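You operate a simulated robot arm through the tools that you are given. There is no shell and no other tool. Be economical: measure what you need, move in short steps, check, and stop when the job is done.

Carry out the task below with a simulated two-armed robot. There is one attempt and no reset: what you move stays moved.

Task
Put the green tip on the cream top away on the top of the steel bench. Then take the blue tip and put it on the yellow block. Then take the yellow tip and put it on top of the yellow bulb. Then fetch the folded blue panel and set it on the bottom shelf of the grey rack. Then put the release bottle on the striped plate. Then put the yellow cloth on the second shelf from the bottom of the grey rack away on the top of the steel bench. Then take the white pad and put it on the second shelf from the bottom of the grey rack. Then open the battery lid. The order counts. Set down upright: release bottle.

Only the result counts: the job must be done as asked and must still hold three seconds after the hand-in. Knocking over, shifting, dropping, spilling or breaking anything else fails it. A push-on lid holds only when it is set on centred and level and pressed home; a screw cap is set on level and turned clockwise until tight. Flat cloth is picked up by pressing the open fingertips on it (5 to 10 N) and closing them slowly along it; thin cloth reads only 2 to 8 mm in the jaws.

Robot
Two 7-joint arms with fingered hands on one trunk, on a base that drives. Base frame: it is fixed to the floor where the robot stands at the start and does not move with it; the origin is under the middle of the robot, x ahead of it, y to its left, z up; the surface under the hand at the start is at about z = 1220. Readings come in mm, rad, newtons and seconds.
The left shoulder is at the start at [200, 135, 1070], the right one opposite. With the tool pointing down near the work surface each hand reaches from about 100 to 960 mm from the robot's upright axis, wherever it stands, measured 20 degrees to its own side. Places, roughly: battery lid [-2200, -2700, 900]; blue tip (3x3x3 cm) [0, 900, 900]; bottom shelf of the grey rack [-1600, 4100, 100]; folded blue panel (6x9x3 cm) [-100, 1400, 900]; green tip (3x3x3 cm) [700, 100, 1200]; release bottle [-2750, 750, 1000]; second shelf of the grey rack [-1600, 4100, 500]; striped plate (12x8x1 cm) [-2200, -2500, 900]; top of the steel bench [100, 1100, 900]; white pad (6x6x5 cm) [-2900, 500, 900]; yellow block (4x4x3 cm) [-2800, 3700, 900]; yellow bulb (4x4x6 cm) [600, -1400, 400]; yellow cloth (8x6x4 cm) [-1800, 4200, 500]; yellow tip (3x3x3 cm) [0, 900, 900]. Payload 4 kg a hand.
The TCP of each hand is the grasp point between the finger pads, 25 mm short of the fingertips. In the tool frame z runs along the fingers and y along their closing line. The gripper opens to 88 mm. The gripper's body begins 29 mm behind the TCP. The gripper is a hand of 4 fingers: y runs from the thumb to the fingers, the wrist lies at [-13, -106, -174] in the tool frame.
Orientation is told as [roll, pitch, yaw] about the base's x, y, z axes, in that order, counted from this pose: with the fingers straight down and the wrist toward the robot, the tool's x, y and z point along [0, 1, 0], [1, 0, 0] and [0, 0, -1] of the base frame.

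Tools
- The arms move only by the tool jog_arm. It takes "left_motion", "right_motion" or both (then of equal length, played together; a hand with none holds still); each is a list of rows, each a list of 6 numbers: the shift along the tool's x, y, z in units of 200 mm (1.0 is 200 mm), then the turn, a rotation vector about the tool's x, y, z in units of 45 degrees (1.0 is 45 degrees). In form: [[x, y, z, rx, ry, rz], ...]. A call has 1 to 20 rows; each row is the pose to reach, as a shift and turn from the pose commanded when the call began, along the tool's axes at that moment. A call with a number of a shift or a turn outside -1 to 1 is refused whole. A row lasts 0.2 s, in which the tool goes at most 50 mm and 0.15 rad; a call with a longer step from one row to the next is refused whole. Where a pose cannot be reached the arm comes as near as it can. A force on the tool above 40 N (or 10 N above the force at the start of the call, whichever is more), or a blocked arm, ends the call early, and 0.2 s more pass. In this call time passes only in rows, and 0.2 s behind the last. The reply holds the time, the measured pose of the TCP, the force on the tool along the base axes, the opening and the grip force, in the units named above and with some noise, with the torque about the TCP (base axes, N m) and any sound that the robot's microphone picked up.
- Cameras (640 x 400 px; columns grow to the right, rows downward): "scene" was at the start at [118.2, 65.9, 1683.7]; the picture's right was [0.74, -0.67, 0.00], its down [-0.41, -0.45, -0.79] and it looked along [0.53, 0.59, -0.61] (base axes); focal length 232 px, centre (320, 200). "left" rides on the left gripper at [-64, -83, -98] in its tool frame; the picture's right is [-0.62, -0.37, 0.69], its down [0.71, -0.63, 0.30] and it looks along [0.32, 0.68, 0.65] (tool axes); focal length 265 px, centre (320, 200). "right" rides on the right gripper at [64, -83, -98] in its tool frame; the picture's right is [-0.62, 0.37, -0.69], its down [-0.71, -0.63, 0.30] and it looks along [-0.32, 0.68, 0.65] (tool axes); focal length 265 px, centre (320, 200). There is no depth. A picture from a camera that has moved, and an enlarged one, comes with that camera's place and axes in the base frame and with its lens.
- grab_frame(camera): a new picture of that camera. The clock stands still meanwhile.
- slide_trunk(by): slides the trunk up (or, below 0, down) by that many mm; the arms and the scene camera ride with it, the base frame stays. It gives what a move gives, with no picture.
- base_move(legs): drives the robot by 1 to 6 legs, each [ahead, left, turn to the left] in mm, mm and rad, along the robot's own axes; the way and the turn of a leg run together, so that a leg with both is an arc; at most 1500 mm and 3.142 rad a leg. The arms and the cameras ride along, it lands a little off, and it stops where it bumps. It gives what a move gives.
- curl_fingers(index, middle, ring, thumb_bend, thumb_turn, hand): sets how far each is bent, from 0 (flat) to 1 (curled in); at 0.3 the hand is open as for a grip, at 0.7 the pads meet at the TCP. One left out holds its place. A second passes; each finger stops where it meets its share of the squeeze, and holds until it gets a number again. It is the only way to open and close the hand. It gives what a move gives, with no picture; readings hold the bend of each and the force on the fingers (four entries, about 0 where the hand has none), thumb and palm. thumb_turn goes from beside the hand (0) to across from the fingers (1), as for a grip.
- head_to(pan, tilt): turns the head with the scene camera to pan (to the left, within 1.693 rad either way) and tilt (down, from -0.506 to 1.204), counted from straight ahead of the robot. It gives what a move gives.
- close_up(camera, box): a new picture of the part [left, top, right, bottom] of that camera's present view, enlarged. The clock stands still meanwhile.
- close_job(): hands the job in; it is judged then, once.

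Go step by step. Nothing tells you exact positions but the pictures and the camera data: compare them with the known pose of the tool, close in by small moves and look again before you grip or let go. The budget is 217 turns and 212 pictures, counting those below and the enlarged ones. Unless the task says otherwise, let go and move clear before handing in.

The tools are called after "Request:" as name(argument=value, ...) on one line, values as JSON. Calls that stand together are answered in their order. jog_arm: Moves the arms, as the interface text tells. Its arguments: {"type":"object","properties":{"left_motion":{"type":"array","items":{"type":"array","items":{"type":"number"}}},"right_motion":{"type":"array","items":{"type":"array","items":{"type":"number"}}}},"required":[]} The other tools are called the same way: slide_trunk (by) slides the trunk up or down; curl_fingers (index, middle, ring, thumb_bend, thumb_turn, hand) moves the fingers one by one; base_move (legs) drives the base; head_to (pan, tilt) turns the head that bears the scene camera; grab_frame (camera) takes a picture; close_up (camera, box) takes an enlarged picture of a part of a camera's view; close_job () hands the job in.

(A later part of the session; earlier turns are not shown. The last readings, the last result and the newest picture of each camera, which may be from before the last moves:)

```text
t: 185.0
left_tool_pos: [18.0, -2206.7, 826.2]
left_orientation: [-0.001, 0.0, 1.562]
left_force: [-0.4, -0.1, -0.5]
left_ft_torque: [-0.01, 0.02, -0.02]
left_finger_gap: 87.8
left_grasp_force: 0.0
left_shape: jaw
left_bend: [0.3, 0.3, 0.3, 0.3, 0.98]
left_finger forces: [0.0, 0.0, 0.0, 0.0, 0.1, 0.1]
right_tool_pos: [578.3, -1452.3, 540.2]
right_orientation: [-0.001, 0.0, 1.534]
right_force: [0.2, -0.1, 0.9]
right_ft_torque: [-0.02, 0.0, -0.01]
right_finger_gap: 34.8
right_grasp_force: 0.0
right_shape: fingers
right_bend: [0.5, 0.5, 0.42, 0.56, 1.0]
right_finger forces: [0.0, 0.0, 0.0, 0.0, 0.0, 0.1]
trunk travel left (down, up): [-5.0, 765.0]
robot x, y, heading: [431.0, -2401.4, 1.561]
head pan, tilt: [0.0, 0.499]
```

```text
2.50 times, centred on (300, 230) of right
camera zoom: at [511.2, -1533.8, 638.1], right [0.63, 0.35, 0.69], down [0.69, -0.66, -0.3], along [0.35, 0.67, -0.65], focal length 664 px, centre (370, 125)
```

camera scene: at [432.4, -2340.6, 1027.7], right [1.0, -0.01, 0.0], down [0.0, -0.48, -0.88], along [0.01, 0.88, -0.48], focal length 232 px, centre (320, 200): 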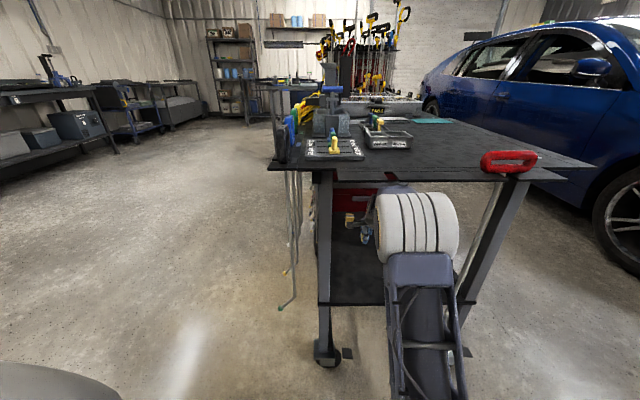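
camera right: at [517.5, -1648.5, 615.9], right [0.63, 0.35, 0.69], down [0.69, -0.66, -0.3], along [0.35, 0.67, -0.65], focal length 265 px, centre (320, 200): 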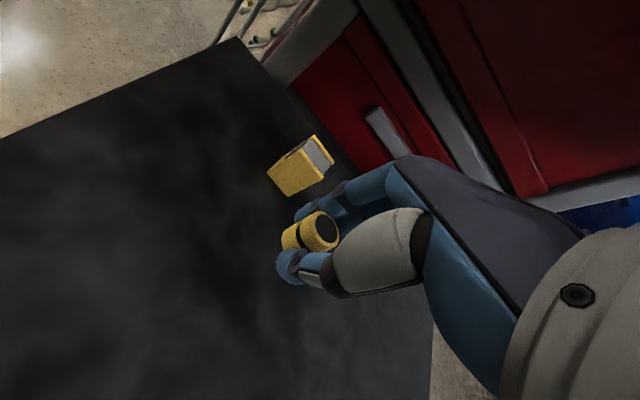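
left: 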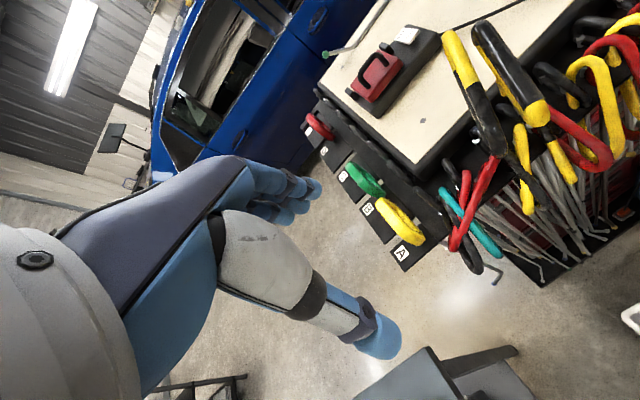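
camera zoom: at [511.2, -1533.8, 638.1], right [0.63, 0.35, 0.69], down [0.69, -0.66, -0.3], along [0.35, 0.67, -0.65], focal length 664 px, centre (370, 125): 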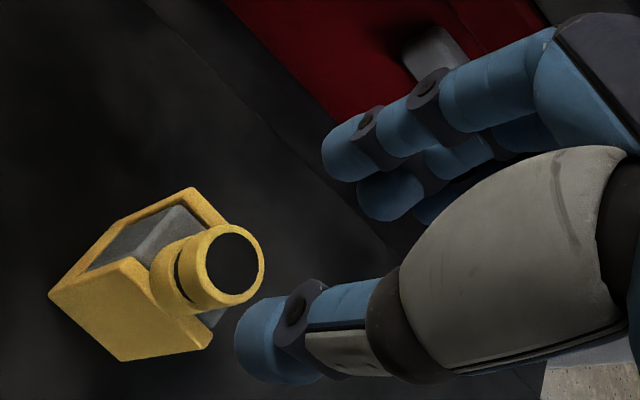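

The yellow tip stands on the bulb. I'll retreat the same way I came in.

Request:
base_move(legs=[[-100, 0, 0]])

Request:
jog_arm(right_motion=[[0, -0.2, 0, 0, 0, 0], [0, -0.4, 0, 0, 0, 0], [0, -0.6, 0, 0, 0, 0], [0, -0.8, 0, 0, 0, 0], [0, -1.0, 0, 0, 0, 0]])

Request:
close_up(camera="scene", box=[320, 180, 400, 240])

Request:
base_move(legs=[[-100, 0, 0]])

```text
t: 186.2
left_tool_pos: [17.6, -2310.7, 826.1]
left_orientation: [0.0, 0.0, 1.563]
left_force: [-0.2, 0.9, -0.2]
left_ft_torque: [-0.01, -0.01, 0.0]
left_finger_gap: 87.9
left_grasp_force: 0.0
left_shape: jaw
left_bend: [0.3, 0.3, 0.3, 0.3, 0.98]
left_finger forces: [0.0, 0.0, 0.0, 0.1, 0.0, 0.1]
right_tool_pos: [576.6, -1556.3, 539.3]
right_orientation: [-0.001, 0.0, 1.536]
right_force: [-0.1, -0.6, 0.0]
right_ft_torque: [0.01, -0.02, 0.03]
right_finger_gap: 34.3
right_grasp_force: 0.1
right_shape: fingers
right_bend: [0.5, 0.5, 0.42, 0.56, 1.0]
right_finger forces: [0.0, 0.1, 0.0, 0.0, 0.0, 0.0]
trunk travel left (down, up): [-5.0, 765.0]
robot x, y, heading: [433.0, -2507.0, 1.562]
head pan, tilt: [0.0, 0.499]
```

```text
t: 187.4
left_tool_pos: [18.3, -2311.3, 826.1]
left_orientation: [-0.001, 0.0, 1.562]
left_force: [1.0, 0.6, -0.2]
left_ft_torque: [-0.01, -0.01, 0.03]
left_finger_gap: 87.8
left_grasp_force: 0.0
left_shape: jaw
left_bend: [0.3, 0.3, 0.3, 0.3, 0.98]
left_finger forces: [0.0, 0.1, 0.0, 0.1, 0.0, 0.0]
right_tool_pos: [569.3, -1754.2, 540.6]
right_orientation: [-0.002, 0.0, 1.536]
right_force: [-0.1, 0.1, 0.3]
right_ft_torque: [-0.01, -0.02, -0.01]
right_finger_gap: 34.6
right_grasp_force: 0.0
right_shape: fingers
right_bend: [0.5, 0.5, 0.42, 0.56, 1.0]
right_finger forces: [0.0, 0.0, 0.0, 0.0, 0.0, 0.1]
trunk travel left (down, up): [-5.0, 765.0]
robot x, y, heading: [431.2, -2507.5, 1.569]
head pan, tilt: [0.0, 0.499]
```

```text
6.67 times, centred on (360, 210) of scene
camera zoom: at [432.1, -2356.0, 1027.7], right [1.0, -0.01, 0.0], down [0.0, -0.48, -0.88], along [0.01, 0.88, -0.48], focal length 1548 px, centre (53, 133)
```

zoom: 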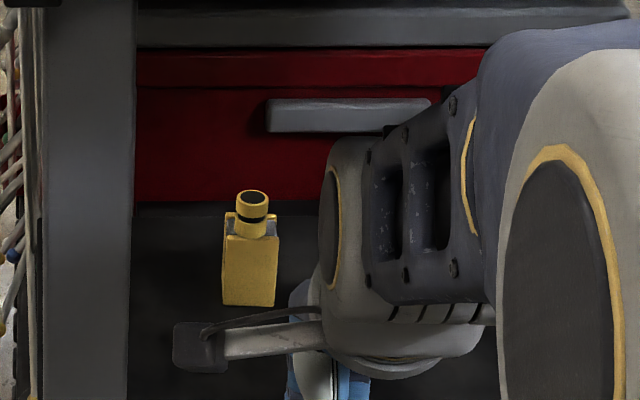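

```text
t: 188.6
left_tool_pos: [16.3, -2410.6, 826.7]
left_orientation: [0.0, 0.001, 1.561]
left_force: [0.0, 0.4, -0.1]
left_ft_torque: [0.0, 0.0, 0.02]
left_finger_gap: 88.0
left_grasp_force: 0.0
left_shape: jaw
left_bend: [0.3, 0.3, 0.3, 0.3, 0.98]
left_finger forces: [0.0, 0.0, 0.1, 0.0, 0.0, 0.1]
right_tool_pos: [569.5, -1854.8, 540.7]
right_orientation: [-0.001, 0.001, 1.535]
right_force: [-0.3, 0.5, -0.5]
right_ft_torque: [-0.02, 0.01, -0.05]
right_finger_gap: 34.7
right_grasp_force: 0.1
right_shape: fingers
right_bend: [0.5, 0.5, 0.42, 0.56, 1.0]
right_finger forces: [0.1, 0.0, 0.0, 0.0, 0.0, 0.1]
trunk travel left (down, up): [-5.0, 765.0]
robot x, y, heading: [429.8, -2606.7, 1.562]
head pan, tilt: [0.0, 0.499]
```

The tip is well seated on the bulb. I'll pull the hand fully out, raise, fold in, then drive out and north toward the left side of the steel bench for the folded blue panel.

Request:
jog_arm(right_motion=[[0, -0.2, 0, 0, 0, 0], [0, -0.4, 0, 0, 0, 0], [0, -0.6, 0, 0, 0, 0], [0, -0.75, 0, 0, 0, 0]])

Request:
slide_trunk(by=300)

Request:
jog_arm(right_motion=[[0, -0.2, 0, 0, 0, 0], [0, -0.4, 0, 0, 0, 0], [0, -0.6, 0, 0, 0, 0], [0, -0.8, 0, 0, 0, 0], [0, -1.0, 0, 0, 0, 0]])

Request:
base_move(legs=[[200, 0, 0], [0, 1100, 0]])

```text
t: 189.6
left_tool_pos: [15.9, -2411.0, 826.1]
left_orientation: [0.0, -0.001, 1.56]
left_force: [0.4, -0.4, 1.0]
left_ft_torque: [0.01, 0.01, 0.01]
left_finger_gap: 87.9
left_grasp_force: 0.1
left_shape: jaw
left_bend: [0.3, 0.3, 0.3, 0.3, 0.98]
left_finger forces: [0.0, 0.1, 0.0, 0.1, 0.0, 0.0]
right_tool_pos: [564.9, -2009.4, 540.9]
right_orientation: [-0.003, -0.001, 1.534]
right_force: [-0.2, 0.2, 0.0]
right_ft_torque: [0.03, -0.01, -0.02]
right_finger_gap: 34.5
right_grasp_force: 0.1
right_shape: fingers
right_bend: [0.5, 0.5, 0.42, 0.56, 1.0]
right_finger forces: [0.0, 0.1, 0.1, 0.1, 0.0, 0.0]
trunk travel left (down, up): [-5.0, 765.0]
robot x, y, heading: [432.3, -2610.4, 1.559]
head pan, tilt: [0.0, 0.499]
```

```text
t: 192.6
left_tool_pos: [16.6, -2410.5, 1125.6]
left_orientation: [0.001, 0.0, 1.56]
left_force: [-0.3, -0.1, -0.9]
left_ft_torque: [0.04, -0.03, 0.01]
left_finger_gap: 87.8
left_grasp_force: 0.1
left_shape: jaw
left_bend: [0.3, 0.3, 0.3, 0.3, 0.98]
left_finger forces: [0.1, 0.1, 0.1, 0.1, 0.0, 0.0]
right_tool_pos: [564.8, -2009.0, 840.7]
right_orientation: [0.0, 0.0, 1.536]
right_force: [0.0, 0.2, 0.5]
right_ft_torque: [0.02, 0.03, -0.01]
right_finger_gap: 34.4
right_grasp_force: 0.1
right_shape: fingers
right_bend: [0.5, 0.5, 0.42, 0.56, 1.0]
right_finger forces: [0.0, 0.0, 0.0, 0.0, 0.0, 0.0]
trunk travel left (down, up): [-305.0, 465.0]
robot x, y, heading: [429.2, -2608.1, 1.56]
head pan, tilt: [0.0, 0.499]
```

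```text
t: 193.8
left_tool_pos: [17.2, -2411.0, 1126.4]
left_orientation: [0.0, 0.0, 1.56]
left_force: [0.5, 0.2, -0.6]
left_ft_torque: [-0.03, 0.0, 0.01]
left_finger_gap: 88.1
left_grasp_force: 0.0
left_shape: jaw
left_bend: [0.3, 0.3, 0.3, 0.3, 0.98]
left_finger forces: [0.1, 0.0, 0.1, 0.1, 0.0, 0.1]
right_tool_pos: [552.4, -2164.6, 904.2]
right_orientation: [0.0, 0.002, 1.534]
right_force: [0.0, 0.1, 0.8]
right_ft_torque: [0.01, -0.02, -0.04]
right_finger_gap: 34.5
right_grasp_force: 0.0
right_shape: fingers
right_bend: [0.5, 0.5, 0.42, 0.56, 1.0]
right_finger forces: [0.0, 0.0, 0.1, 0.1, 0.0, 0.1]
right hand out of reach, approached as far as the arm can: row 3, 4, 5
trunk travel left (down, up): [-305.0, 465.0]
robot x, y, heading: [433.8, -2608.7, 1.558]
head pan, tilt: [0.0, 0.499]
```

```text
t: 200.6
left_tool_pos: [-1099.8, -2233.9, 1126.1]
left_orientation: [0.002, -0.001, 1.595]
left_force: [1.1, -0.8, 0.1]
left_ft_torque: [0.03, 0.02, 0.0]
left_finger_gap: 87.7
left_grasp_force: 0.1
left_shape: jaw
left_bend: [0.3, 0.3, 0.3, 0.3, 0.98]
left_finger forces: [0.1, 0.1, 0.1, 0.1, 0.0, 0.0]
right_tool_pos: [-572.9, -1967.9, 904.1]
right_orientation: [-0.001, 0.002, 1.57]
right_force: [0.0, -0.4, 0.9]
right_ft_torque: [-0.03, -0.02, 0.02]
right_finger_gap: 34.6
right_grasp_force: 0.1
right_shape: fingers
right_bend: [0.5, 0.5, 0.42, 0.56, 1.0]
right_finger forces: [0.0, 0.0, 0.0, 0.1, 0.0, 0.0]
trunk travel left (down, up): [-305.0, 465.0]
robot x, y, heading: [-681.7, -2415.8, 1.595]
head pan, tilt: [0.0, 0.499]
```

I'll raise the trunk and drive north to the left side of the steel bench, then face it.

Request:
slide_trunk(by=250)

Request:
base_move(legs=[[1300, 0, 0], [1300, 0, -0.024], [1300, 0, 0], [0, 0, -1.571]])

Request:
head_to(pan=-0.1, tilt=0.75)

Request:
grab_frame(camera="scene")

```text
t: 203.2
left_tool_pos: [-1098.5, -2233.1, 1375.5]
left_orientation: [0.001, 0.001, 1.595]
left_force: [0.0, -0.1, 0.1]
left_ft_torque: [0.02, 0.02, 0.02]
left_finger_gap: 87.6
left_grasp_force: 0.0
left_shape: jaw
left_bend: [0.3, 0.3, 0.3, 0.3, 0.98]
left_finger forces: [0.0, 0.0, 0.0, 0.1, 0.0, 0.1]
right_tool_pos: [-573.5, -1967.0, 1153.9]
right_orientation: [-0.003, 0.002, 1.569]
right_force: [0.9, -0.4, -0.3]
right_ft_torque: [0.01, 0.0, 0.0]
right_finger_gap: 34.4
right_grasp_force: 0.0
right_shape: fingers
right_bend: [0.5, 0.5, 0.42, 0.56, 1.0]
right_finger forces: [0.1, 0.1, 0.0, 0.0, 0.0, 0.0]
trunk travel left (down, up): [-555.0, 215.0]
robot x, y, heading: [-676.6, -2412.2, 1.596]
head pan, tilt: [0.0, 0.499]
```

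```text
t: 225.8
left_tool_pos: [-507.6, 1907.7, 1375.6]
left_orientation: [0.0, -0.001, 0.004]
left_force: [0.2, 0.0, -0.4]
left_ft_torque: [0.0, -0.03, -0.04]
left_finger_gap: 87.6
left_grasp_force: 0.0
left_shape: jaw
left_bend: [0.3, 0.3, 0.3, 0.3, 0.98]
left_finger forces: [0.1, 0.1, 0.1, 0.0, 0.0, 0.0]
right_tool_pos: [-253.8, 1375.8, 1154.9]
right_orientation: [-0.002, 0.001, -0.022]
right_force: [0.1, 0.1, 0.3]
right_ft_torque: [-0.03, 0.0, -0.01]
right_finger_gap: 34.5
right_grasp_force: 0.0
right_shape: fingers
right_bend: [0.5, 0.5, 0.42, 0.56, 1.0]
right_finger forces: [0.1, 0.0, 0.0, 0.1, 0.0, 0.1]
trunk travel left (down, up): [-555.0, 215.0]
robot x, y, heading: [-699.4, 1491.5, 0.008]
head pan, tilt: [0.0, 0.499]
```

```text
t: 226.6
left_tool_pos: [-508.9, 1908.2, 1375.9]
left_orientation: [-0.002, -0.001, 0.003]
left_force: [0.4, 0.9, -0.2]
left_ft_torque: [0.01, -0.02, 0.01]
left_finger_gap: 87.8
left_grasp_force: 0.1
left_shape: jaw
left_bend: [0.3, 0.3, 0.3, 0.3, 0.98]
left_finger forces: [0.1, 0.0, 0.0, 0.0, 0.0, 0.0]
right_tool_pos: [-254.0, 1376.9, 1154.2]
right_orientation: [-0.001, 0.002, -0.022]
right_force: [-0.2, -1.0, -0.1]
right_ft_torque: [0.0, 0.0, 0.0]
right_finger_gap: 34.6
right_grasp_force: 0.0
right_shape: fingers
right_bend: [0.5, 0.5, 0.42, 0.56, 1.0]
right_finger forces: [0.0, 0.1, 0.1, 0.1, 0.0, 0.1]
trunk travel left (down, up): [-555.0, 215.0]
robot x, y, heading: [-699.4, 1493.1, 0.004]
head pan, tilt: [-0.099, 0.75]
```

```text
122 pictures are left
camera scene: at [-558.7, 1485.7, 1555.8], right [-0.1, -1.0, 0.0], down [-0.68, 0.07, -0.73], along [0.73, -0.07, -0.68], focal length 232 px, centre (320, 200)
```

scene: 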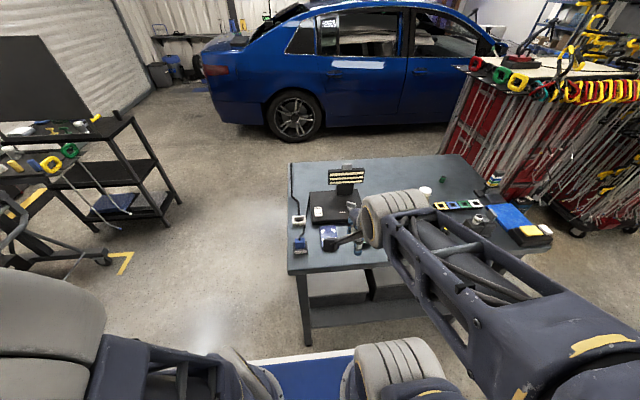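

I see the blue folded panel near the bench's left edge. I'll zoom in with the scene camera and look from the right hand.

Request:
close_up(camera="scene", box=[280, 170, 400, 270])

Request:
grab_frame(camera="right")

```text
4.00 times, centred on (340, 220) of scene
camera zoom: at [-558.7, 1485.7, 1555.8], right [-0.1, -1.0, 0.0], down [-0.68, 0.07, -0.73], along [0.73, -0.07, -0.68], focal length 929 px, centre (240, 120)
```

zoom: 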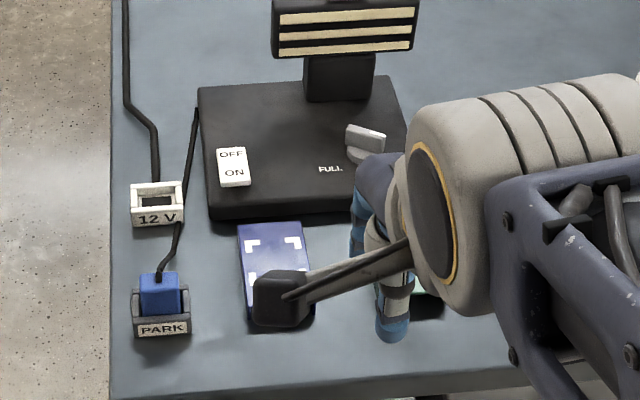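

```text
120 pictures are left
camera right: at [-334.9, 1441.7, 1252.5], right [0.36, -0.63, 0.69], down [-0.65, -0.7, -0.3], along [0.67, -0.34, -0.65], focal length 265 px, centre (320, 200)
```

right: 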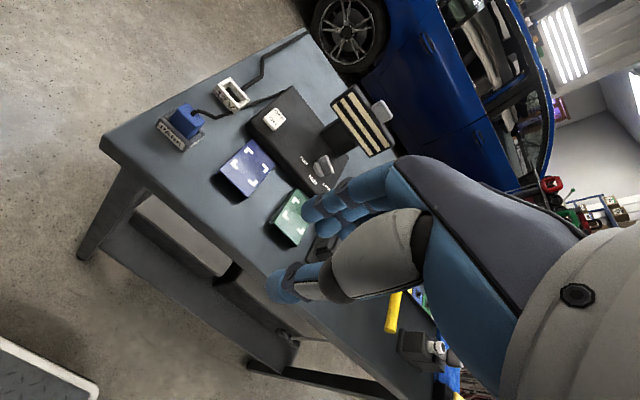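

The panel lies with its long side along x: centre ≈ [-70, 1411], 57 mm wide in y. I'll turn the hand 90° to close along y and come above it.

Request:
jog_arm(right_motion=[[0.03, 0.14, 0, 0, 0, -0.16], [0.06, 0.29, 0, 0, 0, -0.33], [0.1, 0.44, 0, 0, 0, -0.5], [0.13, 0.58, 0, 0, 0, -0.67], [0.16, 0.73, 0, 0, 0, -0.84], [0.19, 0.86, 0, 0, 0, -1.0]])

Request:
jog_arm(right_motion=[[0, 0, 0, 0, 0, -0.16], [0, 0, 0, 0, 0, -0.33], [0, 0, 0, 0, 0, -0.5], [0, 0, 0, 0, 0, -0.67], [0, 0, 0, 0, 0, -0.84], [0, 0, 0, 0, 0, -1.0]])

Request:
slide_trunk(by=-130)

Request:
curl_fingers(hand="right", index=0.32, middle=0.32, ring=0.32, thumb_bend=0.34)

Request:
grab_frame(camera="right")

```text
t: 228.0
left_tool_pos: [-508.9, 1907.9, 1375.5]
left_orientation: [-0.001, 0.002, 0.005]
left_force: [0.0, -0.2, 0.6]
left_ft_torque: [-0.01, -0.03, -0.01]
left_finger_gap: 87.8
left_grasp_force: 0.2
left_shape: jaw
left_bend: [0.3, 0.3, 0.3, 0.3, 0.98]
left_finger forces: [0.1, 0.1, 0.0, 0.0, 0.0, 0.0]
right_tool_pos: [-82.3, 1406.9, 1155.5]
right_orientation: [0.001, 0.002, 0.762]
right_force: [-0.1, 0.4, 0.6]
right_ft_torque: [0.03, -0.02, 0.0]
right_finger_gap: 34.5
right_grasp_force: 0.0
right_shape: fingers
right_bend: [0.5, 0.5, 0.42, 0.56, 1.0]
right_finger forces: [0.0, 0.0, 0.0, 0.0, 0.1, 0.1]
trunk travel left (down, up): [-555.0, 215.0]
robot x, y, heading: [-703.5, 1491.9, 0.003]
head pan, tilt: [-0.099, 0.75]
```

```text
t: 229.4
left_tool_pos: [-508.2, 1907.4, 1376.7]
left_orientation: [0.001, -0.001, 0.003]
left_force: [-0.6, -0.1, 0.5]
left_ft_torque: [0.01, 0.01, 0.0]
left_finger_gap: 87.7
left_grasp_force: 0.1
left_shape: jaw
left_bend: [0.3, 0.3, 0.3, 0.3, 0.98]
left_finger forces: [0.0, 0.1, 0.0, 0.0, 0.1, 0.0]
right_tool_pos: [-79.7, 1410.1, 1153.7]
right_orientation: [0.001, 0.001, 1.55]
right_force: [-0.3, 0.0, -0.3]
right_ft_torque: [0.01, -0.01, 0.0]
right_finger_gap: 34.3
right_grasp_force: 0.0
right_shape: fingers
right_bend: [0.5, 0.5, 0.42, 0.56, 1.0]
right_finger forces: [0.0, 0.0, 0.1, 0.0, 0.0, 0.0]
trunk travel left (down, up): [-555.0, 215.0]
robot x, y, heading: [-697.9, 1491.6, 0.002]
head pan, tilt: [-0.099, 0.75]
```

```text
t: 231.0
left_tool_pos: [-508.5, 1907.8, 1247.4]
left_orientation: [0.0, 0.002, 0.005]
left_force: [0.6, 0.5, -0.1]
left_ft_torque: [-0.01, 0.0, 0.01]
left_finger_gap: 87.7
left_grasp_force: 0.1
left_shape: jaw
left_bend: [0.3, 0.3, 0.3, 0.3, 0.98]
left_finger forces: [0.0, 0.0, 0.0, 0.0, 0.0, 0.1]
right_tool_pos: [-80.9, 1409.8, 1025.0]
right_orientation: [0.002, 0.003, 1.547]
right_force: [0.1, 0.7, 0.0]
right_ft_torque: [0.02, 0.03, 0.01]
right_finger_gap: 34.5
right_grasp_force: 0.1
right_shape: fingers
right_bend: [0.5, 0.5, 0.42, 0.56, 1.0]
right_finger forces: [0.0, 0.0, 0.0, 0.0, 0.0, 0.0]
trunk travel left (down, up): [-425.0, 345.0]
robot x, y, heading: [-700.6, 1490.4, 0.009]
head pan, tilt: [-0.099, 0.75]
```

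```text
t: 232.0
left_tool_pos: [-507.2, 1908.3, 1246.7]
left_orientation: [-0.001, 0.001, 0.004]
left_force: [0.3, -0.1, -0.8]
left_ft_torque: [0.0, -0.02, 0.01]
left_finger_gap: 87.9
left_grasp_force: 0.0
left_shape: jaw
left_bend: [0.3, 0.3, 0.3, 0.3, 0.98]
left_finger forces: [0.1, 0.0, 0.0, 0.1, 0.1, 0.0]
right_tool_pos: [-82.0, 1409.9, 1024.5]
right_orientation: [0.001, 0.002, 1.547]
right_force: [0.9, 0.3, -0.2]
right_ft_torque: [0.01, -0.03, 0.03]
right_finger_gap: 77.8
right_grasp_force: 0.1
right_shape: fingers
right_bend: [0.32, 0.32, 0.32, 0.34, 0.98]
right_finger forces: [0.0, 0.0, 0.1, 0.0, 0.0, 0.0]
trunk travel left (down, up): [-425.0, 345.0]
robot x, y, heading: [-699.8, 1493.6, 0.001]
head pan, tilt: [-0.099, 0.75]
```

```text
119 pictures are left
camera right: at [-146.4, 1327.8, 1122.5], right [0.63, 0.35, 0.69], down [0.7, -0.65, -0.31], along [0.34, 0.68, -0.66], focal length 265 px, centre (320, 200)
```

right: 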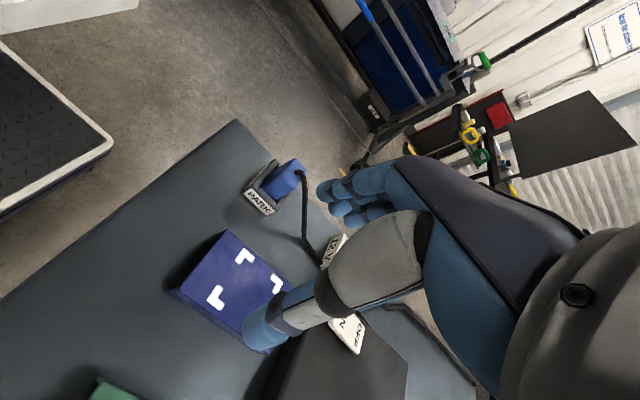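

Request:
close_up(camera="right", box=[150, 200, 350, 370])

Request:
close_up(camera="scene", box=[290, 190, 400, 280])

```text
2.35 times, centred on (250, 285) of right
camera zoom: at [-146.4, 1327.8, 1122.5], right [0.63, 0.35, 0.69], down [0.7, -0.65, -0.31], along [0.34, 0.68, -0.66], focal length 624 px, centre (485, 0)
```

zoom: 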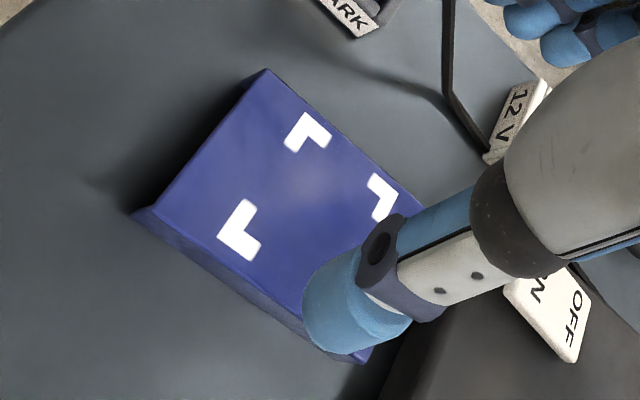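

```text
4.44 times, centred on (345, 235) of scene
camera zoom: at [-558.7, 1485.7, 1425.7], right [-0.1, -1.0, 0.0], down [-0.68, 0.07, -0.73], along [0.73, -0.07, -0.68], focal length 1032 px, centre (209, 44)
```

zoom: 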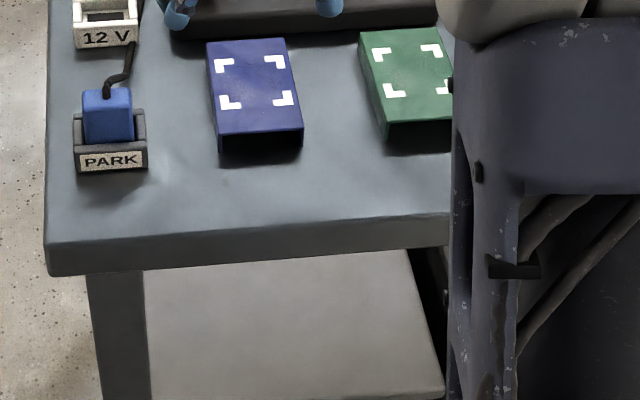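

The panel is thin: top at z≈914, spanning x −102…−11, y 1378…1435. I'll descend with the grip centred at [-65, 1406].

Request:
jog_arm(right_motion=[[-0.04, -0.018, 0.15, 0, 0, 0], [-0.085, -0.018, 0.3, 0, 0, 0], [-0.085, -0.018, 0.42, 0, 0, 0], [-0.085, -0.018, 0.47, 0, 0, 0]])

Request:
grab_frame(camera="right")

```text
t: 233.0
left_tool_pos: [-508.9, 1907.5, 1246.0]
left_orientation: [0.0, -0.001, 0.003]
left_force: [0.0, 0.1, 0.4]
left_ft_torque: [-0.01, -0.01, 0.0]
left_finger_gap: 87.9
left_grasp_force: 0.0
left_shape: jaw
left_bend: [0.3, 0.3, 0.3, 0.3, 0.98]
left_finger forces: [0.1, 0.0, 0.0, 0.1, 0.0, 0.0]
right_tool_pos: [-62.8, 1404.5, 928.0]
right_orientation: [0.002, 0.002, 1.547]
right_force: [-0.6, 0.7, -0.4]
right_ft_torque: [0.01, 0.0, -0.01]
right_finger_gap: 77.9
right_grasp_force: 0.0
right_shape: fingers
right_bend: [0.32, 0.32, 0.32, 0.34, 0.98]
right_finger forces: [0.0, 0.1, 0.0, 0.0, 0.0, 0.1]
trunk travel left (down, up): [-425.0, 345.0]
robot x, y, heading: [-700.3, 1488.5, 0.003]
head pan, tilt: [-0.099, 0.75]
```

```text
116 pictures are left
camera right: at [-129.0, 1322.2, 1027.1], right [0.63, 0.35, 0.69], down [0.7, -0.65, -0.31], along [0.34, 0.68, -0.66], focal length 265 px, centre (320, 200)
```

right: 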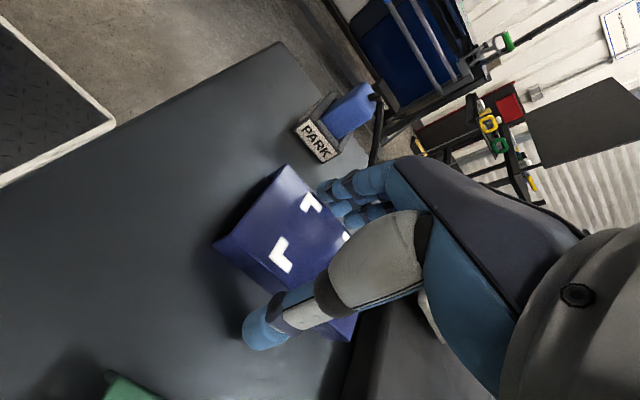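

The panel lies between thumb and fingers. Closing.

Request:
curl_fingers(hand="right", index=0.6, middle=0.6, ring=0.6, thumb_bend=0.6)

Request:
grab_frame(camera="right")

```text
t: 234.0
left_tool_pos: [-508.4, 1907.2, 1246.2]
left_orientation: [0.001, -0.001, 0.004]
left_force: [-0.3, -0.1, -0.5]
left_ft_torque: [0.0, -0.01, -0.01]
left_finger_gap: 88.0
left_grasp_force: 0.1
left_shape: jaw
left_bend: [0.3, 0.3, 0.3, 0.3, 0.98]
left_finger forces: [0.0, 0.0, 0.1, 0.0, 0.1, 0.1]
right_tool_pos: [-63.2, 1403.9, 930.9]
right_orientation: [0.003, 0.0, 1.547]
right_force: [-0.3, 3.1, 11.4]
right_ft_torque: [0.46, -0.09, 0.08]
right_finger_gap: 52.0
right_grasp_force: 21.9
right_shape: fingers
right_bend: [0.5, 0.51, 0.52, 0.45, 0.99]
right_finger forces: [6.9, 15.2, 5.4, 0.2, 16.2, 0.0]
trunk travel left (down, up): [-425.0, 345.0]
robot x, y, heading: [-701.2, 1490.8, 0.008]
head pan, tilt: [-0.099, 0.75]
```

```text
115 pictures are left
camera right: at [-128.9, 1322.7, 1028.1], right [0.63, 0.35, 0.69], down [0.7, -0.65, -0.31], along [0.34, 0.68, -0.65], focal length 265 px, centre (320, 200)
```

right: 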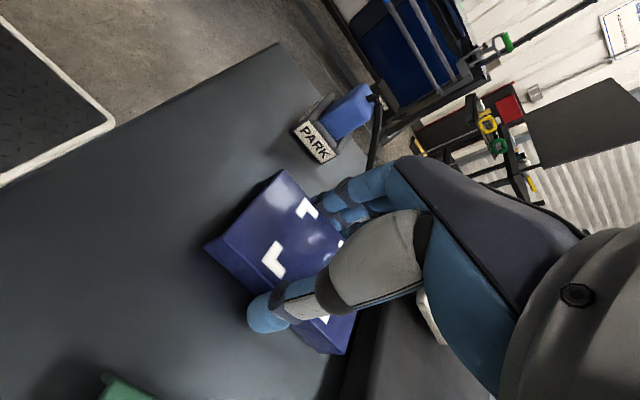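

Firm grip at 22 N. Lifting.

Request:
jog_arm(right_motion=[[0, 0, -0.05, 0, 0, 0], [0, 0, -0.15, 0, 0, 0], [0, 0, -0.3, 0, 0, 0], [0, 0, -0.45, 0, 0, 0]])

Request:
grab_frame(camera="right")

Request:
close_up(camera="scene", box=[290, 150, 400, 240])

```text
t: 235.0
left_tool_pos: [-508.5, 1907.4, 1246.8]
left_orientation: [0.001, 0.0, 0.002]
left_force: [0.2, -0.7, 1.2]
left_ft_torque: [0.0, -0.01, 0.01]
left_finger_gap: 87.8
left_grasp_force: 0.0
left_shape: jaw
left_bend: [0.3, 0.3, 0.3, 0.3, 0.98]
left_finger forces: [0.0, 0.0, 0.0, 0.1, 0.0, 0.0]
right_tool_pos: [-65.9, 1404.3, 1019.4]
right_orientation: [0.003, 0.003, 1.548]
right_force: [0.5, -0.1, -1.8]
right_ft_torque: [0.01, 0.04, 0.01]
right_finger_gap: 51.9
right_grasp_force: 16.9
right_shape: fingers
right_bend: [0.5, 0.53, 0.53, 0.45, 0.98]
right_finger forces: [6.3, 5.6, 4.9, 0.1, 17.1, 0.0]
trunk travel left (down, up): [-425.0, 345.0]
robot x, y, heading: [-701.4, 1493.2, 0.002]
head pan, tilt: [-0.099, 0.75]
```

```text
114 pictures are left
camera right: at [-130.9, 1322.8, 1118.0], right [0.63, 0.36, 0.69], down [0.7, -0.65, -0.31], along [0.34, 0.68, -0.66], focal length 265 px, centre (320, 200)
```

right: 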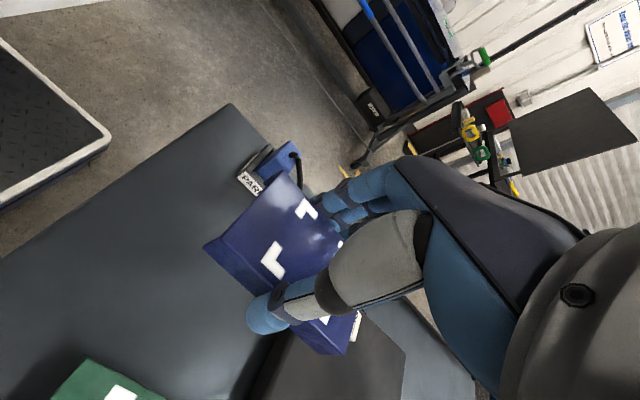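

```text
4.44 times, centred on (345, 195) of scene
camera zoom: at [-558.5, 1485.7, 1425.7], right [-0.1, -1.0, 0.0], down [-0.68, 0.07, -0.73], along [0.73, -0.07, -0.68], focal length 1032 px, centre (209, 222)
```

zoom: 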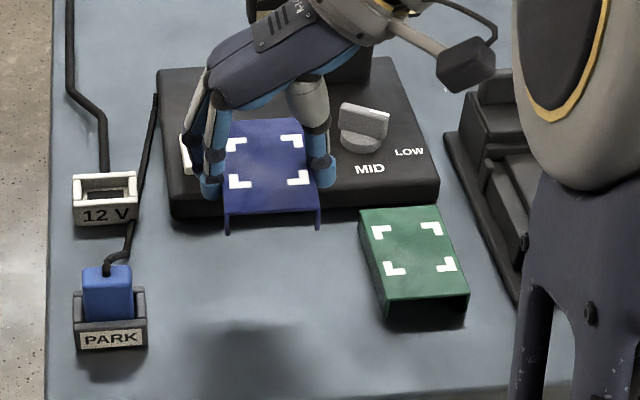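

The panel is a bent sheet held level, its lower edges about 30 mm below the TCP. I'll raise, turn the hand back to face forward, and drive to the grey rack.

Request:
slide_trunk(by=200)

Request:
jog_arm(right_motion=[[0, 0, 0, 0, 0, 0.16], [0.1, 0, 0, 0, 0, 0.33], [0.2, 0, 0, 0, 0, 0.5], [0.3, 0, 0, 0, 0, 0.67], [0.4, 0, 0, 0, 0, 0.84], [0.5, 0, 0, 0, 0, 1.0]])

Request:
jog_arm(right_motion=[[0, 0, 0, 0, 0, 0.16], [0, 0, 0, 0, 0, 0.33], [0, 0, 0, 0, 0, 0.5], [0, 0, 0, 0, 0, 0.67], [0, 0, 0, 0, 0, 0.84], [0, 0, 0, 0, 0, 0.97]])

Request:
base_move(legs=[[-1050, 0, 0], [0, 0, 1.568], [1400, 0, 0]])

Request:
head_to(pan=0.0, tilt=0.7)

Request:
grab_frame(camera="scene")

```text
t: 237.1
left_tool_pos: [-507.9, 1907.6, 1445.5]
left_orientation: [0.0, 0.0, 0.005]
left_force: [0.7, -0.1, 0.0]
left_ft_torque: [-0.02, 0.03, -0.01]
left_finger_gap: 87.7
left_grasp_force: 0.1
left_shape: jaw
left_bend: [0.3, 0.3, 0.3, 0.3, 0.98]
left_finger forces: [0.1, 0.1, 0.0, 0.0, 0.0, 0.1]
right_tool_pos: [-65.9, 1404.9, 1218.8]
right_orientation: [0.001, 0.001, 1.547]
right_force: [0.4, 0.1, -1.1]
right_ft_torque: [-0.02, 0.02, -0.04]
right_finger_gap: 51.7
right_grasp_force: 16.7
right_shape: fingers
right_bend: [0.5, 0.53, 0.53, 0.45, 0.98]
right_finger forces: [6.2, 5.5, 5.1, 0.0, 17.1, 0.0]
trunk travel left (down, up): [-625.0, 145.0]
robot x, y, heading: [-702.1, 1490.0, 0.006]
head pan, tilt: [-0.099, 0.75]
```

```text
t: 238.5
left_tool_pos: [-508.2, 1908.7, 1447.3]
left_orientation: [0.0, 0.002, 0.003]
left_force: [-0.3, 0.6, 0.7]
left_ft_torque: [0.0, 0.02, 0.03]
left_finger_gap: 87.5
left_grasp_force: 0.1
left_shape: jaw
left_bend: [0.3, 0.3, 0.3, 0.3, 0.98]
left_finger forces: [0.0, 0.1, 0.1, 0.0, 0.0, 0.0]
right_tool_pos: [-163.8, 1406.1, 1219.7]
right_orientation: [0.002, 0.001, 0.76]
right_force: [0.3, 0.3, -1.1]
right_ft_torque: [-0.01, 0.01, 0.0]
right_finger_gap: 51.7
right_grasp_force: 17.4
right_shape: fingers
right_bend: [0.5, 0.53, 0.53, 0.45, 0.98]
right_finger forces: [6.4, 5.4, 5.0, 0.1, 16.8, 0.1]
trunk travel left (down, up): [-625.0, 145.0]
robot x, y, heading: [-700.7, 1489.9, 0.005]
head pan, tilt: [-0.099, 0.75]
```

```text
t: 239.9
left_tool_pos: [-507.3, 1909.3, 1446.4]
left_orientation: [0.0, 0.0, 0.004]
left_force: [0.4, -0.3, -0.9]
left_ft_torque: [0.05, 0.01, 0.01]
left_finger_gap: 87.8
left_grasp_force: 0.0
left_shape: jaw
left_bend: [0.3, 0.3, 0.3, 0.3, 0.98]
left_finger forces: [0.0, 0.1, 0.0, 0.0, 0.1, 0.1]
right_tool_pos: [-165.5, 1405.7, 1218.8]
right_orientation: [-0.002, 0.001, 0.0]
right_force: [-1.5, 0.0, 0.1]
right_ft_torque: [-0.02, 0.0, 0.0]
right_finger_gap: 51.6
right_grasp_force: 16.6
right_shape: fingers
right_bend: [0.5, 0.53, 0.53, 0.45, 0.98]
right_finger forces: [6.3, 5.4, 4.9, 0.0, 16.6, 0.1]
trunk travel left (down, up): [-625.0, 145.0]
robot x, y, heading: [-699.8, 1489.6, 0.004]
head pan, tilt: [-0.099, 0.75]
```

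```text
t: 255.4
left_tool_pos: [-2056.0, 3082.3, 1446.9]
left_orientation: [0.0, 0.0, 1.514]
left_force: [0.0, 0.3, -0.9]
left_ft_torque: [-0.02, -0.02, -0.01]
left_finger_gap: 88.0
left_grasp_force: 0.1
left_shape: jaw
left_bend: [0.3, 0.3, 0.3, 0.3, 0.98]
left_finger forces: [0.1, 0.0, 0.0, 0.0, 0.0, 0.0]
right_tool_pos: [-1533.7, 3394.3, 1218.6]
right_orientation: [-0.002, 0.001, 1.51]
right_force: [-1.2, -0.9, -0.7]
right_ft_torque: [-0.04, -0.02, 0.0]
right_finger_gap: 51.5
right_grasp_force: 16.1
right_shape: fingers
right_bend: [0.51, 0.53, 0.53, 0.45, 0.98]
right_finger forces: [6.2, 5.4, 4.7, 0.0, 16.2, 0.1]
trunk travel left (down, up): [-625.0, 145.0]
robot x, y, heading: [-1648.1, 2865.0, 1.519]
head pan, tilt: [-0.099, 0.75]
```

```text
t: 256.1
left_tool_pos: [-2057.1, 3082.1, 1446.4]
left_orientation: [-0.001, 0.0, 1.512]
left_force: [-0.3, 0.4, -0.8]
left_ft_torque: [-0.02, -0.02, -0.01]
left_finger_gap: 87.5
left_grasp_force: 0.0
left_shape: jaw
left_bend: [0.3, 0.3, 0.3, 0.3, 0.98]
left_finger forces: [0.0, 0.0, 0.1, 0.0, 0.0, 0.0]
right_tool_pos: [-1535.0, 3394.3, 1218.3]
right_orientation: [-0.001, 0.002, 1.509]
right_force: [0.0, 0.4, -0.5]
right_ft_torque: [0.01, -0.02, 0.03]
right_finger_gap: 51.5
right_grasp_force: 16.2
right_shape: fingers
right_bend: [0.51, 0.53, 0.53, 0.45, 0.98]
right_finger forces: [6.2, 5.3, 4.7, 0.0, 16.2, 0.1]
trunk travel left (down, up): [-625.0, 145.0]
robot x, y, heading: [-1649.3, 2863.5, 1.51]
head pan, tilt: [0.0, 0.7]
```

```text
112 pictures are left
camera scene: at [-1644.2, 3010.8, 1630.0], right [1.0, -0.06, 0.0], down [-0.04, -0.64, -0.76], along [0.04, 0.76, -0.64], focal length 232 px, centre (320, 200)
```

scene: 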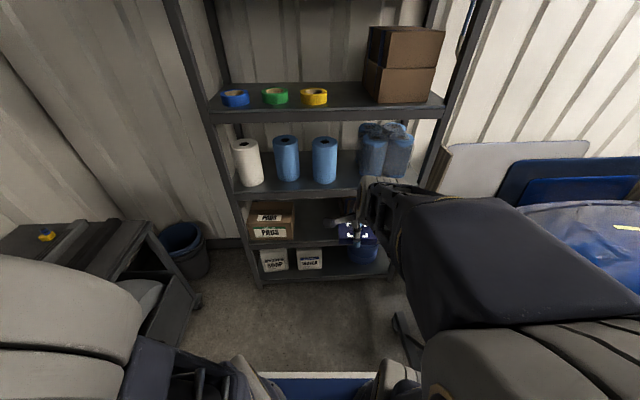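

I see the rack: bottom shelf with white boxes, second with the PADS box. I'll lower the trunk to look into the two lower shelves.

Request:
slide_trunk(by=-400)

Request:
slide_trunk(by=-150)

Request:
head_to(pan=0.0, tilt=0.6)

Request:
close_up(camera="scene", box=[220, 130, 420, 290])

```text
t: 259.9
left_tool_pos: [-2057.5, 3082.5, 1047.1]
left_orientation: [0.0, 0.0, 1.514]
left_force: [-0.5, -0.3, 0.0]
left_ft_torque: [0.02, 0.01, 0.03]
left_finger_gap: 87.8
left_grasp_force: 0.0
left_shape: jaw
left_bend: [0.3, 0.3, 0.3, 0.3, 0.98]
left_finger forces: [0.0, 0.1, 0.1, 0.1, 0.0, 0.1]
right_tool_pos: [-1535.0, 3392.9, 820.0]
right_orientation: [-0.002, 0.001, 1.509]
right_force: [0.2, -0.6, -0.9]
right_ft_torque: [-0.01, 0.0, 0.02]
right_finger_gap: 51.4
right_grasp_force: 16.3
right_shape: fingers
right_bend: [0.51, 0.53, 0.53, 0.45, 0.98]
right_finger forces: [6.2, 5.2, 4.7, 0.1, 16.1, 0.1]
trunk travel left (down, up): [-225.0, 545.0]
robot x, y, heading: [-1653.4, 2866.9, 1.511]
head pan, tilt: [0.0, 0.7]
```

```text
t: 261.7
left_tool_pos: [-2056.0, 3081.3, 896.7]
left_orientation: [0.0, 0.0, 1.514]
left_force: [0.1, 0.5, -0.3]
left_ft_torque: [-0.01, 0.02, 0.03]
left_finger_gap: 87.5
left_grasp_force: 0.0
left_shape: jaw
left_bend: [0.3, 0.3, 0.3, 0.3, 0.98]
left_finger forces: [0.0, 0.0, 0.0, 0.0, 0.1, 0.0]
right_tool_pos: [-1535.2, 3393.9, 669.9]
right_orientation: [-0.002, 0.003, 1.51]
right_force: [0.6, 0.1, -1.1]
right_ft_torque: [-0.01, 0.02, 0.04]
right_finger_gap: 51.2
right_grasp_force: 16.2
right_shape: fingers
right_bend: [0.51, 0.53, 0.53, 0.45, 0.98]
right_finger forces: [6.2, 5.4, 4.7, 0.0, 16.2, 0.0]
trunk travel left (down, up): [-75.0, 695.0]
robot x, y, heading: [-1651.8, 2864.3, 1.517]
head pan, tilt: [0.0, 0.7]
```

```text
t: 262.4
left_tool_pos: [-2055.9, 3082.5, 896.1]
left_orientation: [0.002, 0.0, 1.514]
left_force: [-0.4, -0.2, 0.4]
left_ft_torque: [0.03, 0.0, -0.04]
left_finger_gap: 88.0
left_grasp_force: 0.0
left_shape: jaw
left_bend: [0.3, 0.3, 0.3, 0.3, 0.98]
left_finger forces: [0.1, 0.1, 0.1, 0.0, 0.0, 0.0]
right_tool_pos: [-1534.3, 3394.2, 669.3]
right_orientation: [-0.003, 0.0, 1.511]
right_force: [0.2, 0.2, -0.4]
right_ft_torque: [0.04, -0.01, 0.0]
right_finger_gap: 51.3
right_grasp_force: 16.6
right_shape: fingers
right_bend: [0.51, 0.53, 0.53, 0.45, 0.98]
right_finger forces: [6.2, 5.3, 4.7, 0.0, 16.2, 0.0]
trunk travel left (down, up): [-75.0, 695.0]
robot x, y, heading: [-1651.3, 2867.3, 1.517]
head pan, tilt: [0.0, 0.6]
```

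```text
2.50 times, centred on (320, 210) of scene
camera zoom: at [-1644.0, 3014.2, 1088.6], right [1.0, -0.06, 0.0], down [-0.03, -0.56, -0.82], along [0.05, 0.82, -0.57], focal length 581 px, centre (320, 175)
```

zoom: 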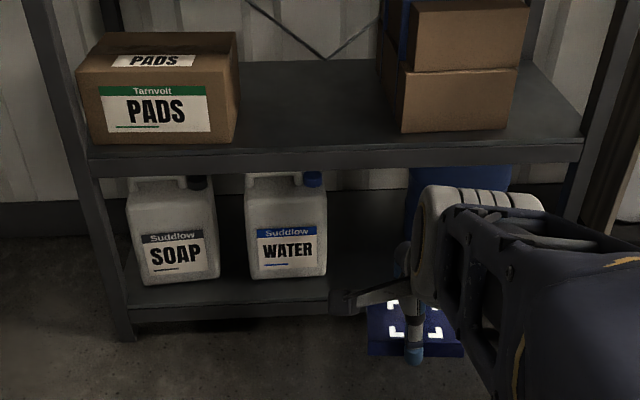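

The bottom shelf has a free gap between the WATER jug (right edge x≈-1625) and the blue drum (left edge x≈-1483). I'll approach so the right hand faces that gap.

Request:
base_move(legs=[[380, 90, 0.055]])

Request:
slide_trunk(by=-75)

Request:
jog_arm(right_motion=[[0, 0, 0.2, 0, 0, 0], [0, 0, 0.4, 0, 0, 0], [0, 0, 0.6, 0, 0, 0], [0, 0, 0.8, 0, 0, 0], [0, 0, 1.0, 0, 0, 0]])

Request:
grab_frame(camera="right")

Request:
grab_frame(camera="scene")

```text
t: 264.8
left_tool_pos: [-2148.0, 3436.1, 895.9]
left_orientation: [-0.001, 0.001, 1.567]
left_force: [1.1, -0.7, 1.3]
left_ft_torque: [0.01, -0.02, 0.0]
left_finger_gap: 88.0
left_grasp_force: 0.0
left_shape: jaw
left_bend: [0.3, 0.3, 0.3, 0.3, 0.98]
left_finger forces: [0.0, 0.1, 0.0, 0.0, 0.1, 0.1]
right_tool_pos: [-1644.5, 3775.5, 668.8]
right_orientation: [-0.002, 0.001, 1.564]
right_force: [-1.0, -0.2, -0.8]
right_ft_torque: [0.01, 0.0, -0.02]
right_finger_gap: 51.5
right_grasp_force: 16.3
right_shape: fingers
right_bend: [0.51, 0.53, 0.53, 0.45, 0.98]
right_finger forces: [6.2, 5.3, 4.8, 0.0, 16.1, 0.0]
trunk travel left (down, up): [-75.0, 695.0]
robot x, y, heading: [-1731.8, 3237.9, 1.563]
head pan, tilt: [0.0, 0.6]
```

```text
t: 265.9
left_tool_pos: [-2147.5, 3436.8, 822.1]
left_orientation: [-0.002, 0.001, 1.566]
left_force: [0.3, 0.0, 0.4]
left_ft_torque: [0.0, 0.0, 0.0]
left_finger_gap: 87.8
left_grasp_force: 0.1
left_shape: jaw
left_bend: [0.3, 0.3, 0.3, 0.3, 0.98]
left_finger forces: [0.0, 0.1, 0.1, 0.1, 0.0, 0.1]
right_tool_pos: [-1644.0, 3773.8, 594.5]
right_orientation: [-0.001, 0.002, 1.564]
right_force: [0.2, 0.0, 0.0]
right_ft_torque: [-0.01, 0.0, -0.01]
right_finger_gap: 51.3
right_grasp_force: 16.4
right_shape: fingers
right_bend: [0.51, 0.53, 0.53, 0.45, 0.98]
right_finger forces: [6.2, 5.4, 4.7, 0.0, 16.2, 0.0]
trunk travel left (down, up): [0.0, 770.0]
robot x, y, heading: [-1735.5, 3240.1, 1.567]
head pan, tilt: [0.0, 0.6]
```

```text
t: 267.3
left_tool_pos: [-2148.1, 3437.1, 820.8]
left_orientation: [0.001, 0.002, 1.566]
left_force: [-0.4, -0.2, 0.3]
left_ft_torque: [-0.03, -0.01, -0.03]
left_finger_gap: 87.9
left_grasp_force: 0.0
left_shape: jaw
left_bend: [0.3, 0.3, 0.3, 0.3, 0.98]
left_finger forces: [0.1, 0.0, 0.1, 0.0, 0.0, 0.0]
right_tool_pos: [-1733.9, 3787.6, 398.5]
right_orientation: [-0.005, -0.001, 1.809]
right_force: [-0.1, -0.3, -0.7]
right_ft_torque: [0.01, 0.0, 0.02]
right_finger_gap: 50.9
right_grasp_force: 16.0
right_shape: fingers
right_bend: [0.51, 0.54, 0.53, 0.45, 0.99]
right_finger forces: [5.9, 5.0, 4.7, 0.0, 15.6, 0.0]
right hand out of reach, approached as far as the arm can: row 3, 4, 5
trunk travel left (down, up): [0.0, 770.0]
robot x, y, heading: [-1736.6, 3243.8, 1.568]
head pan, tilt: [0.0, 0.6]
stopped in row 5 (right hand): the arm was blocked; the commanded pose is now the measured one
```

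```text
110 pictures are left
camera right: at [-1777.9, 3690.5, 496.7], right [0.51, 0.5, 0.7], down [0.84, -0.44, -0.3], along [0.16, 0.74, -0.65], focal length 265 px, centre (320, 200)
```

right: 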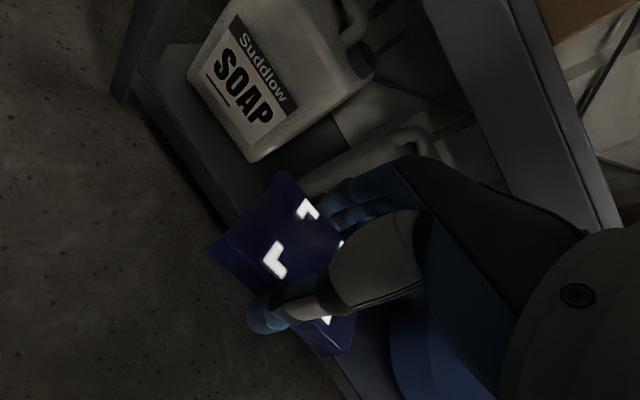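

```text
109 pictures are left
camera scene: at [-1733.0, 3390.4, 1013.6], right [1.0, -0.01, 0.0], down [0.0, -0.56, -0.83], along [0.0, 0.83, -0.56], focal length 232 px, centre (320, 200)
```

scene: 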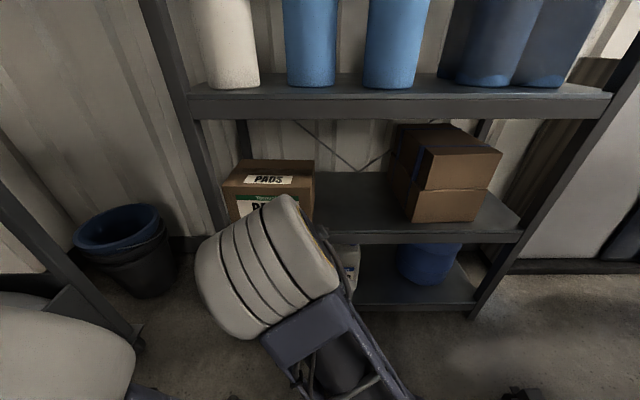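

The arm was too folded to go that low here. I'll back off about 100 mm so it can extend, and restore the hand's pose.

Request:
base_move(legs=[[-110, 0, 0]])

Request:
jog_arm(right_motion=[[-0.05, 0.05, -0.15, 0, 0, 0.04], [-0.15, 0.1, -0.3, 0, 0, 0.1], [-0.3, 0.2, -0.45, 0, 0, 0.16], [-0.48, 0.32, -0.5, 0, 0, 0.22], [-0.66, 0.45, -0.5, 0, 0, 0.27], [-0.83, 0.57, -0.5, 0, 0, 0.31]])

Request:
grab_frame(camera="scene")

```text
t: 268.5
left_tool_pos: [-2148.0, 3323.8, 820.4]
left_orientation: [0.0, -0.001, 1.564]
left_force: [-1.0, -0.3, 0.2]
left_ft_torque: [0.01, 0.01, -0.02]
left_finger_gap: 87.9
left_grasp_force: 0.1
left_shape: jaw
left_bend: [0.3, 0.3, 0.3, 0.3, 0.98]
left_finger forces: [0.0, 0.0, 0.0, 0.0, 0.0, 0.0]
right_tool_pos: [-1734.1, 3674.8, 398.8]
right_orientation: [-0.006, -0.001, 1.806]
right_force: [0.5, -0.2, -0.6]
right_ft_torque: [0.01, -0.01, -0.01]
right_finger_gap: 50.9
right_grasp_force: 15.6
right_shape: fingers
right_bend: [0.51, 0.54, 0.53, 0.45, 0.99]
right_finger forces: [5.9, 5.1, 4.7, 0.0, 15.6, 0.0]
trunk travel left (down, up): [0.0, 770.0]
robot x, y, heading: [-1734.4, 3127.8, 1.565]
head pan, tilt: [0.0, 0.6]
```

```text
t: 269.9
left_tool_pos: [-2148.4, 3324.5, 821.4]
left_orientation: [0.001, 0.0, 1.562]
left_force: [0.8, -0.2, 0.9]
left_ft_torque: [0.01, -0.01, 0.02]
left_finger_gap: 87.7
left_grasp_force: 0.1
left_shape: jaw
left_bend: [0.3, 0.3, 0.3, 0.3, 0.98]
left_finger forces: [0.1, 0.1, 0.0, 0.0, 0.0, 0.1]
right_tool_pos: [-1600.4, 3827.3, 497.9]
right_orientation: [-0.006, -0.004, 1.563]
right_force: [0.6, 0.4, -1.5]
right_ft_torque: [0.0, 0.02, -0.01]
right_finger_gap: 50.7
right_grasp_force: 14.9
right_shape: fingers
right_bend: [0.51, 0.54, 0.53, 0.45, 0.99]
right_finger forces: [5.7, 4.8, 4.3, 0.1, 15.0, 0.0]
trunk travel left (down, up): [0.0, 770.0]
robot x, y, heading: [-1732.7, 3127.5, 1.562]
head pan, tilt: [0.0, 0.6]
```

```text
108 pictures are left
camera scene: at [-1733.4, 3277.6, 1013.7], right [1.0, -0.01, 0.0], down [0.0, -0.56, -0.83], along [0.01, 0.83, -0.56], focal length 232 px, centre (320, 200)
```

scene: 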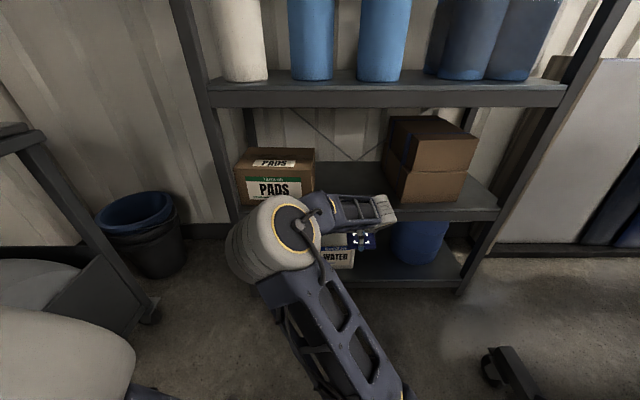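

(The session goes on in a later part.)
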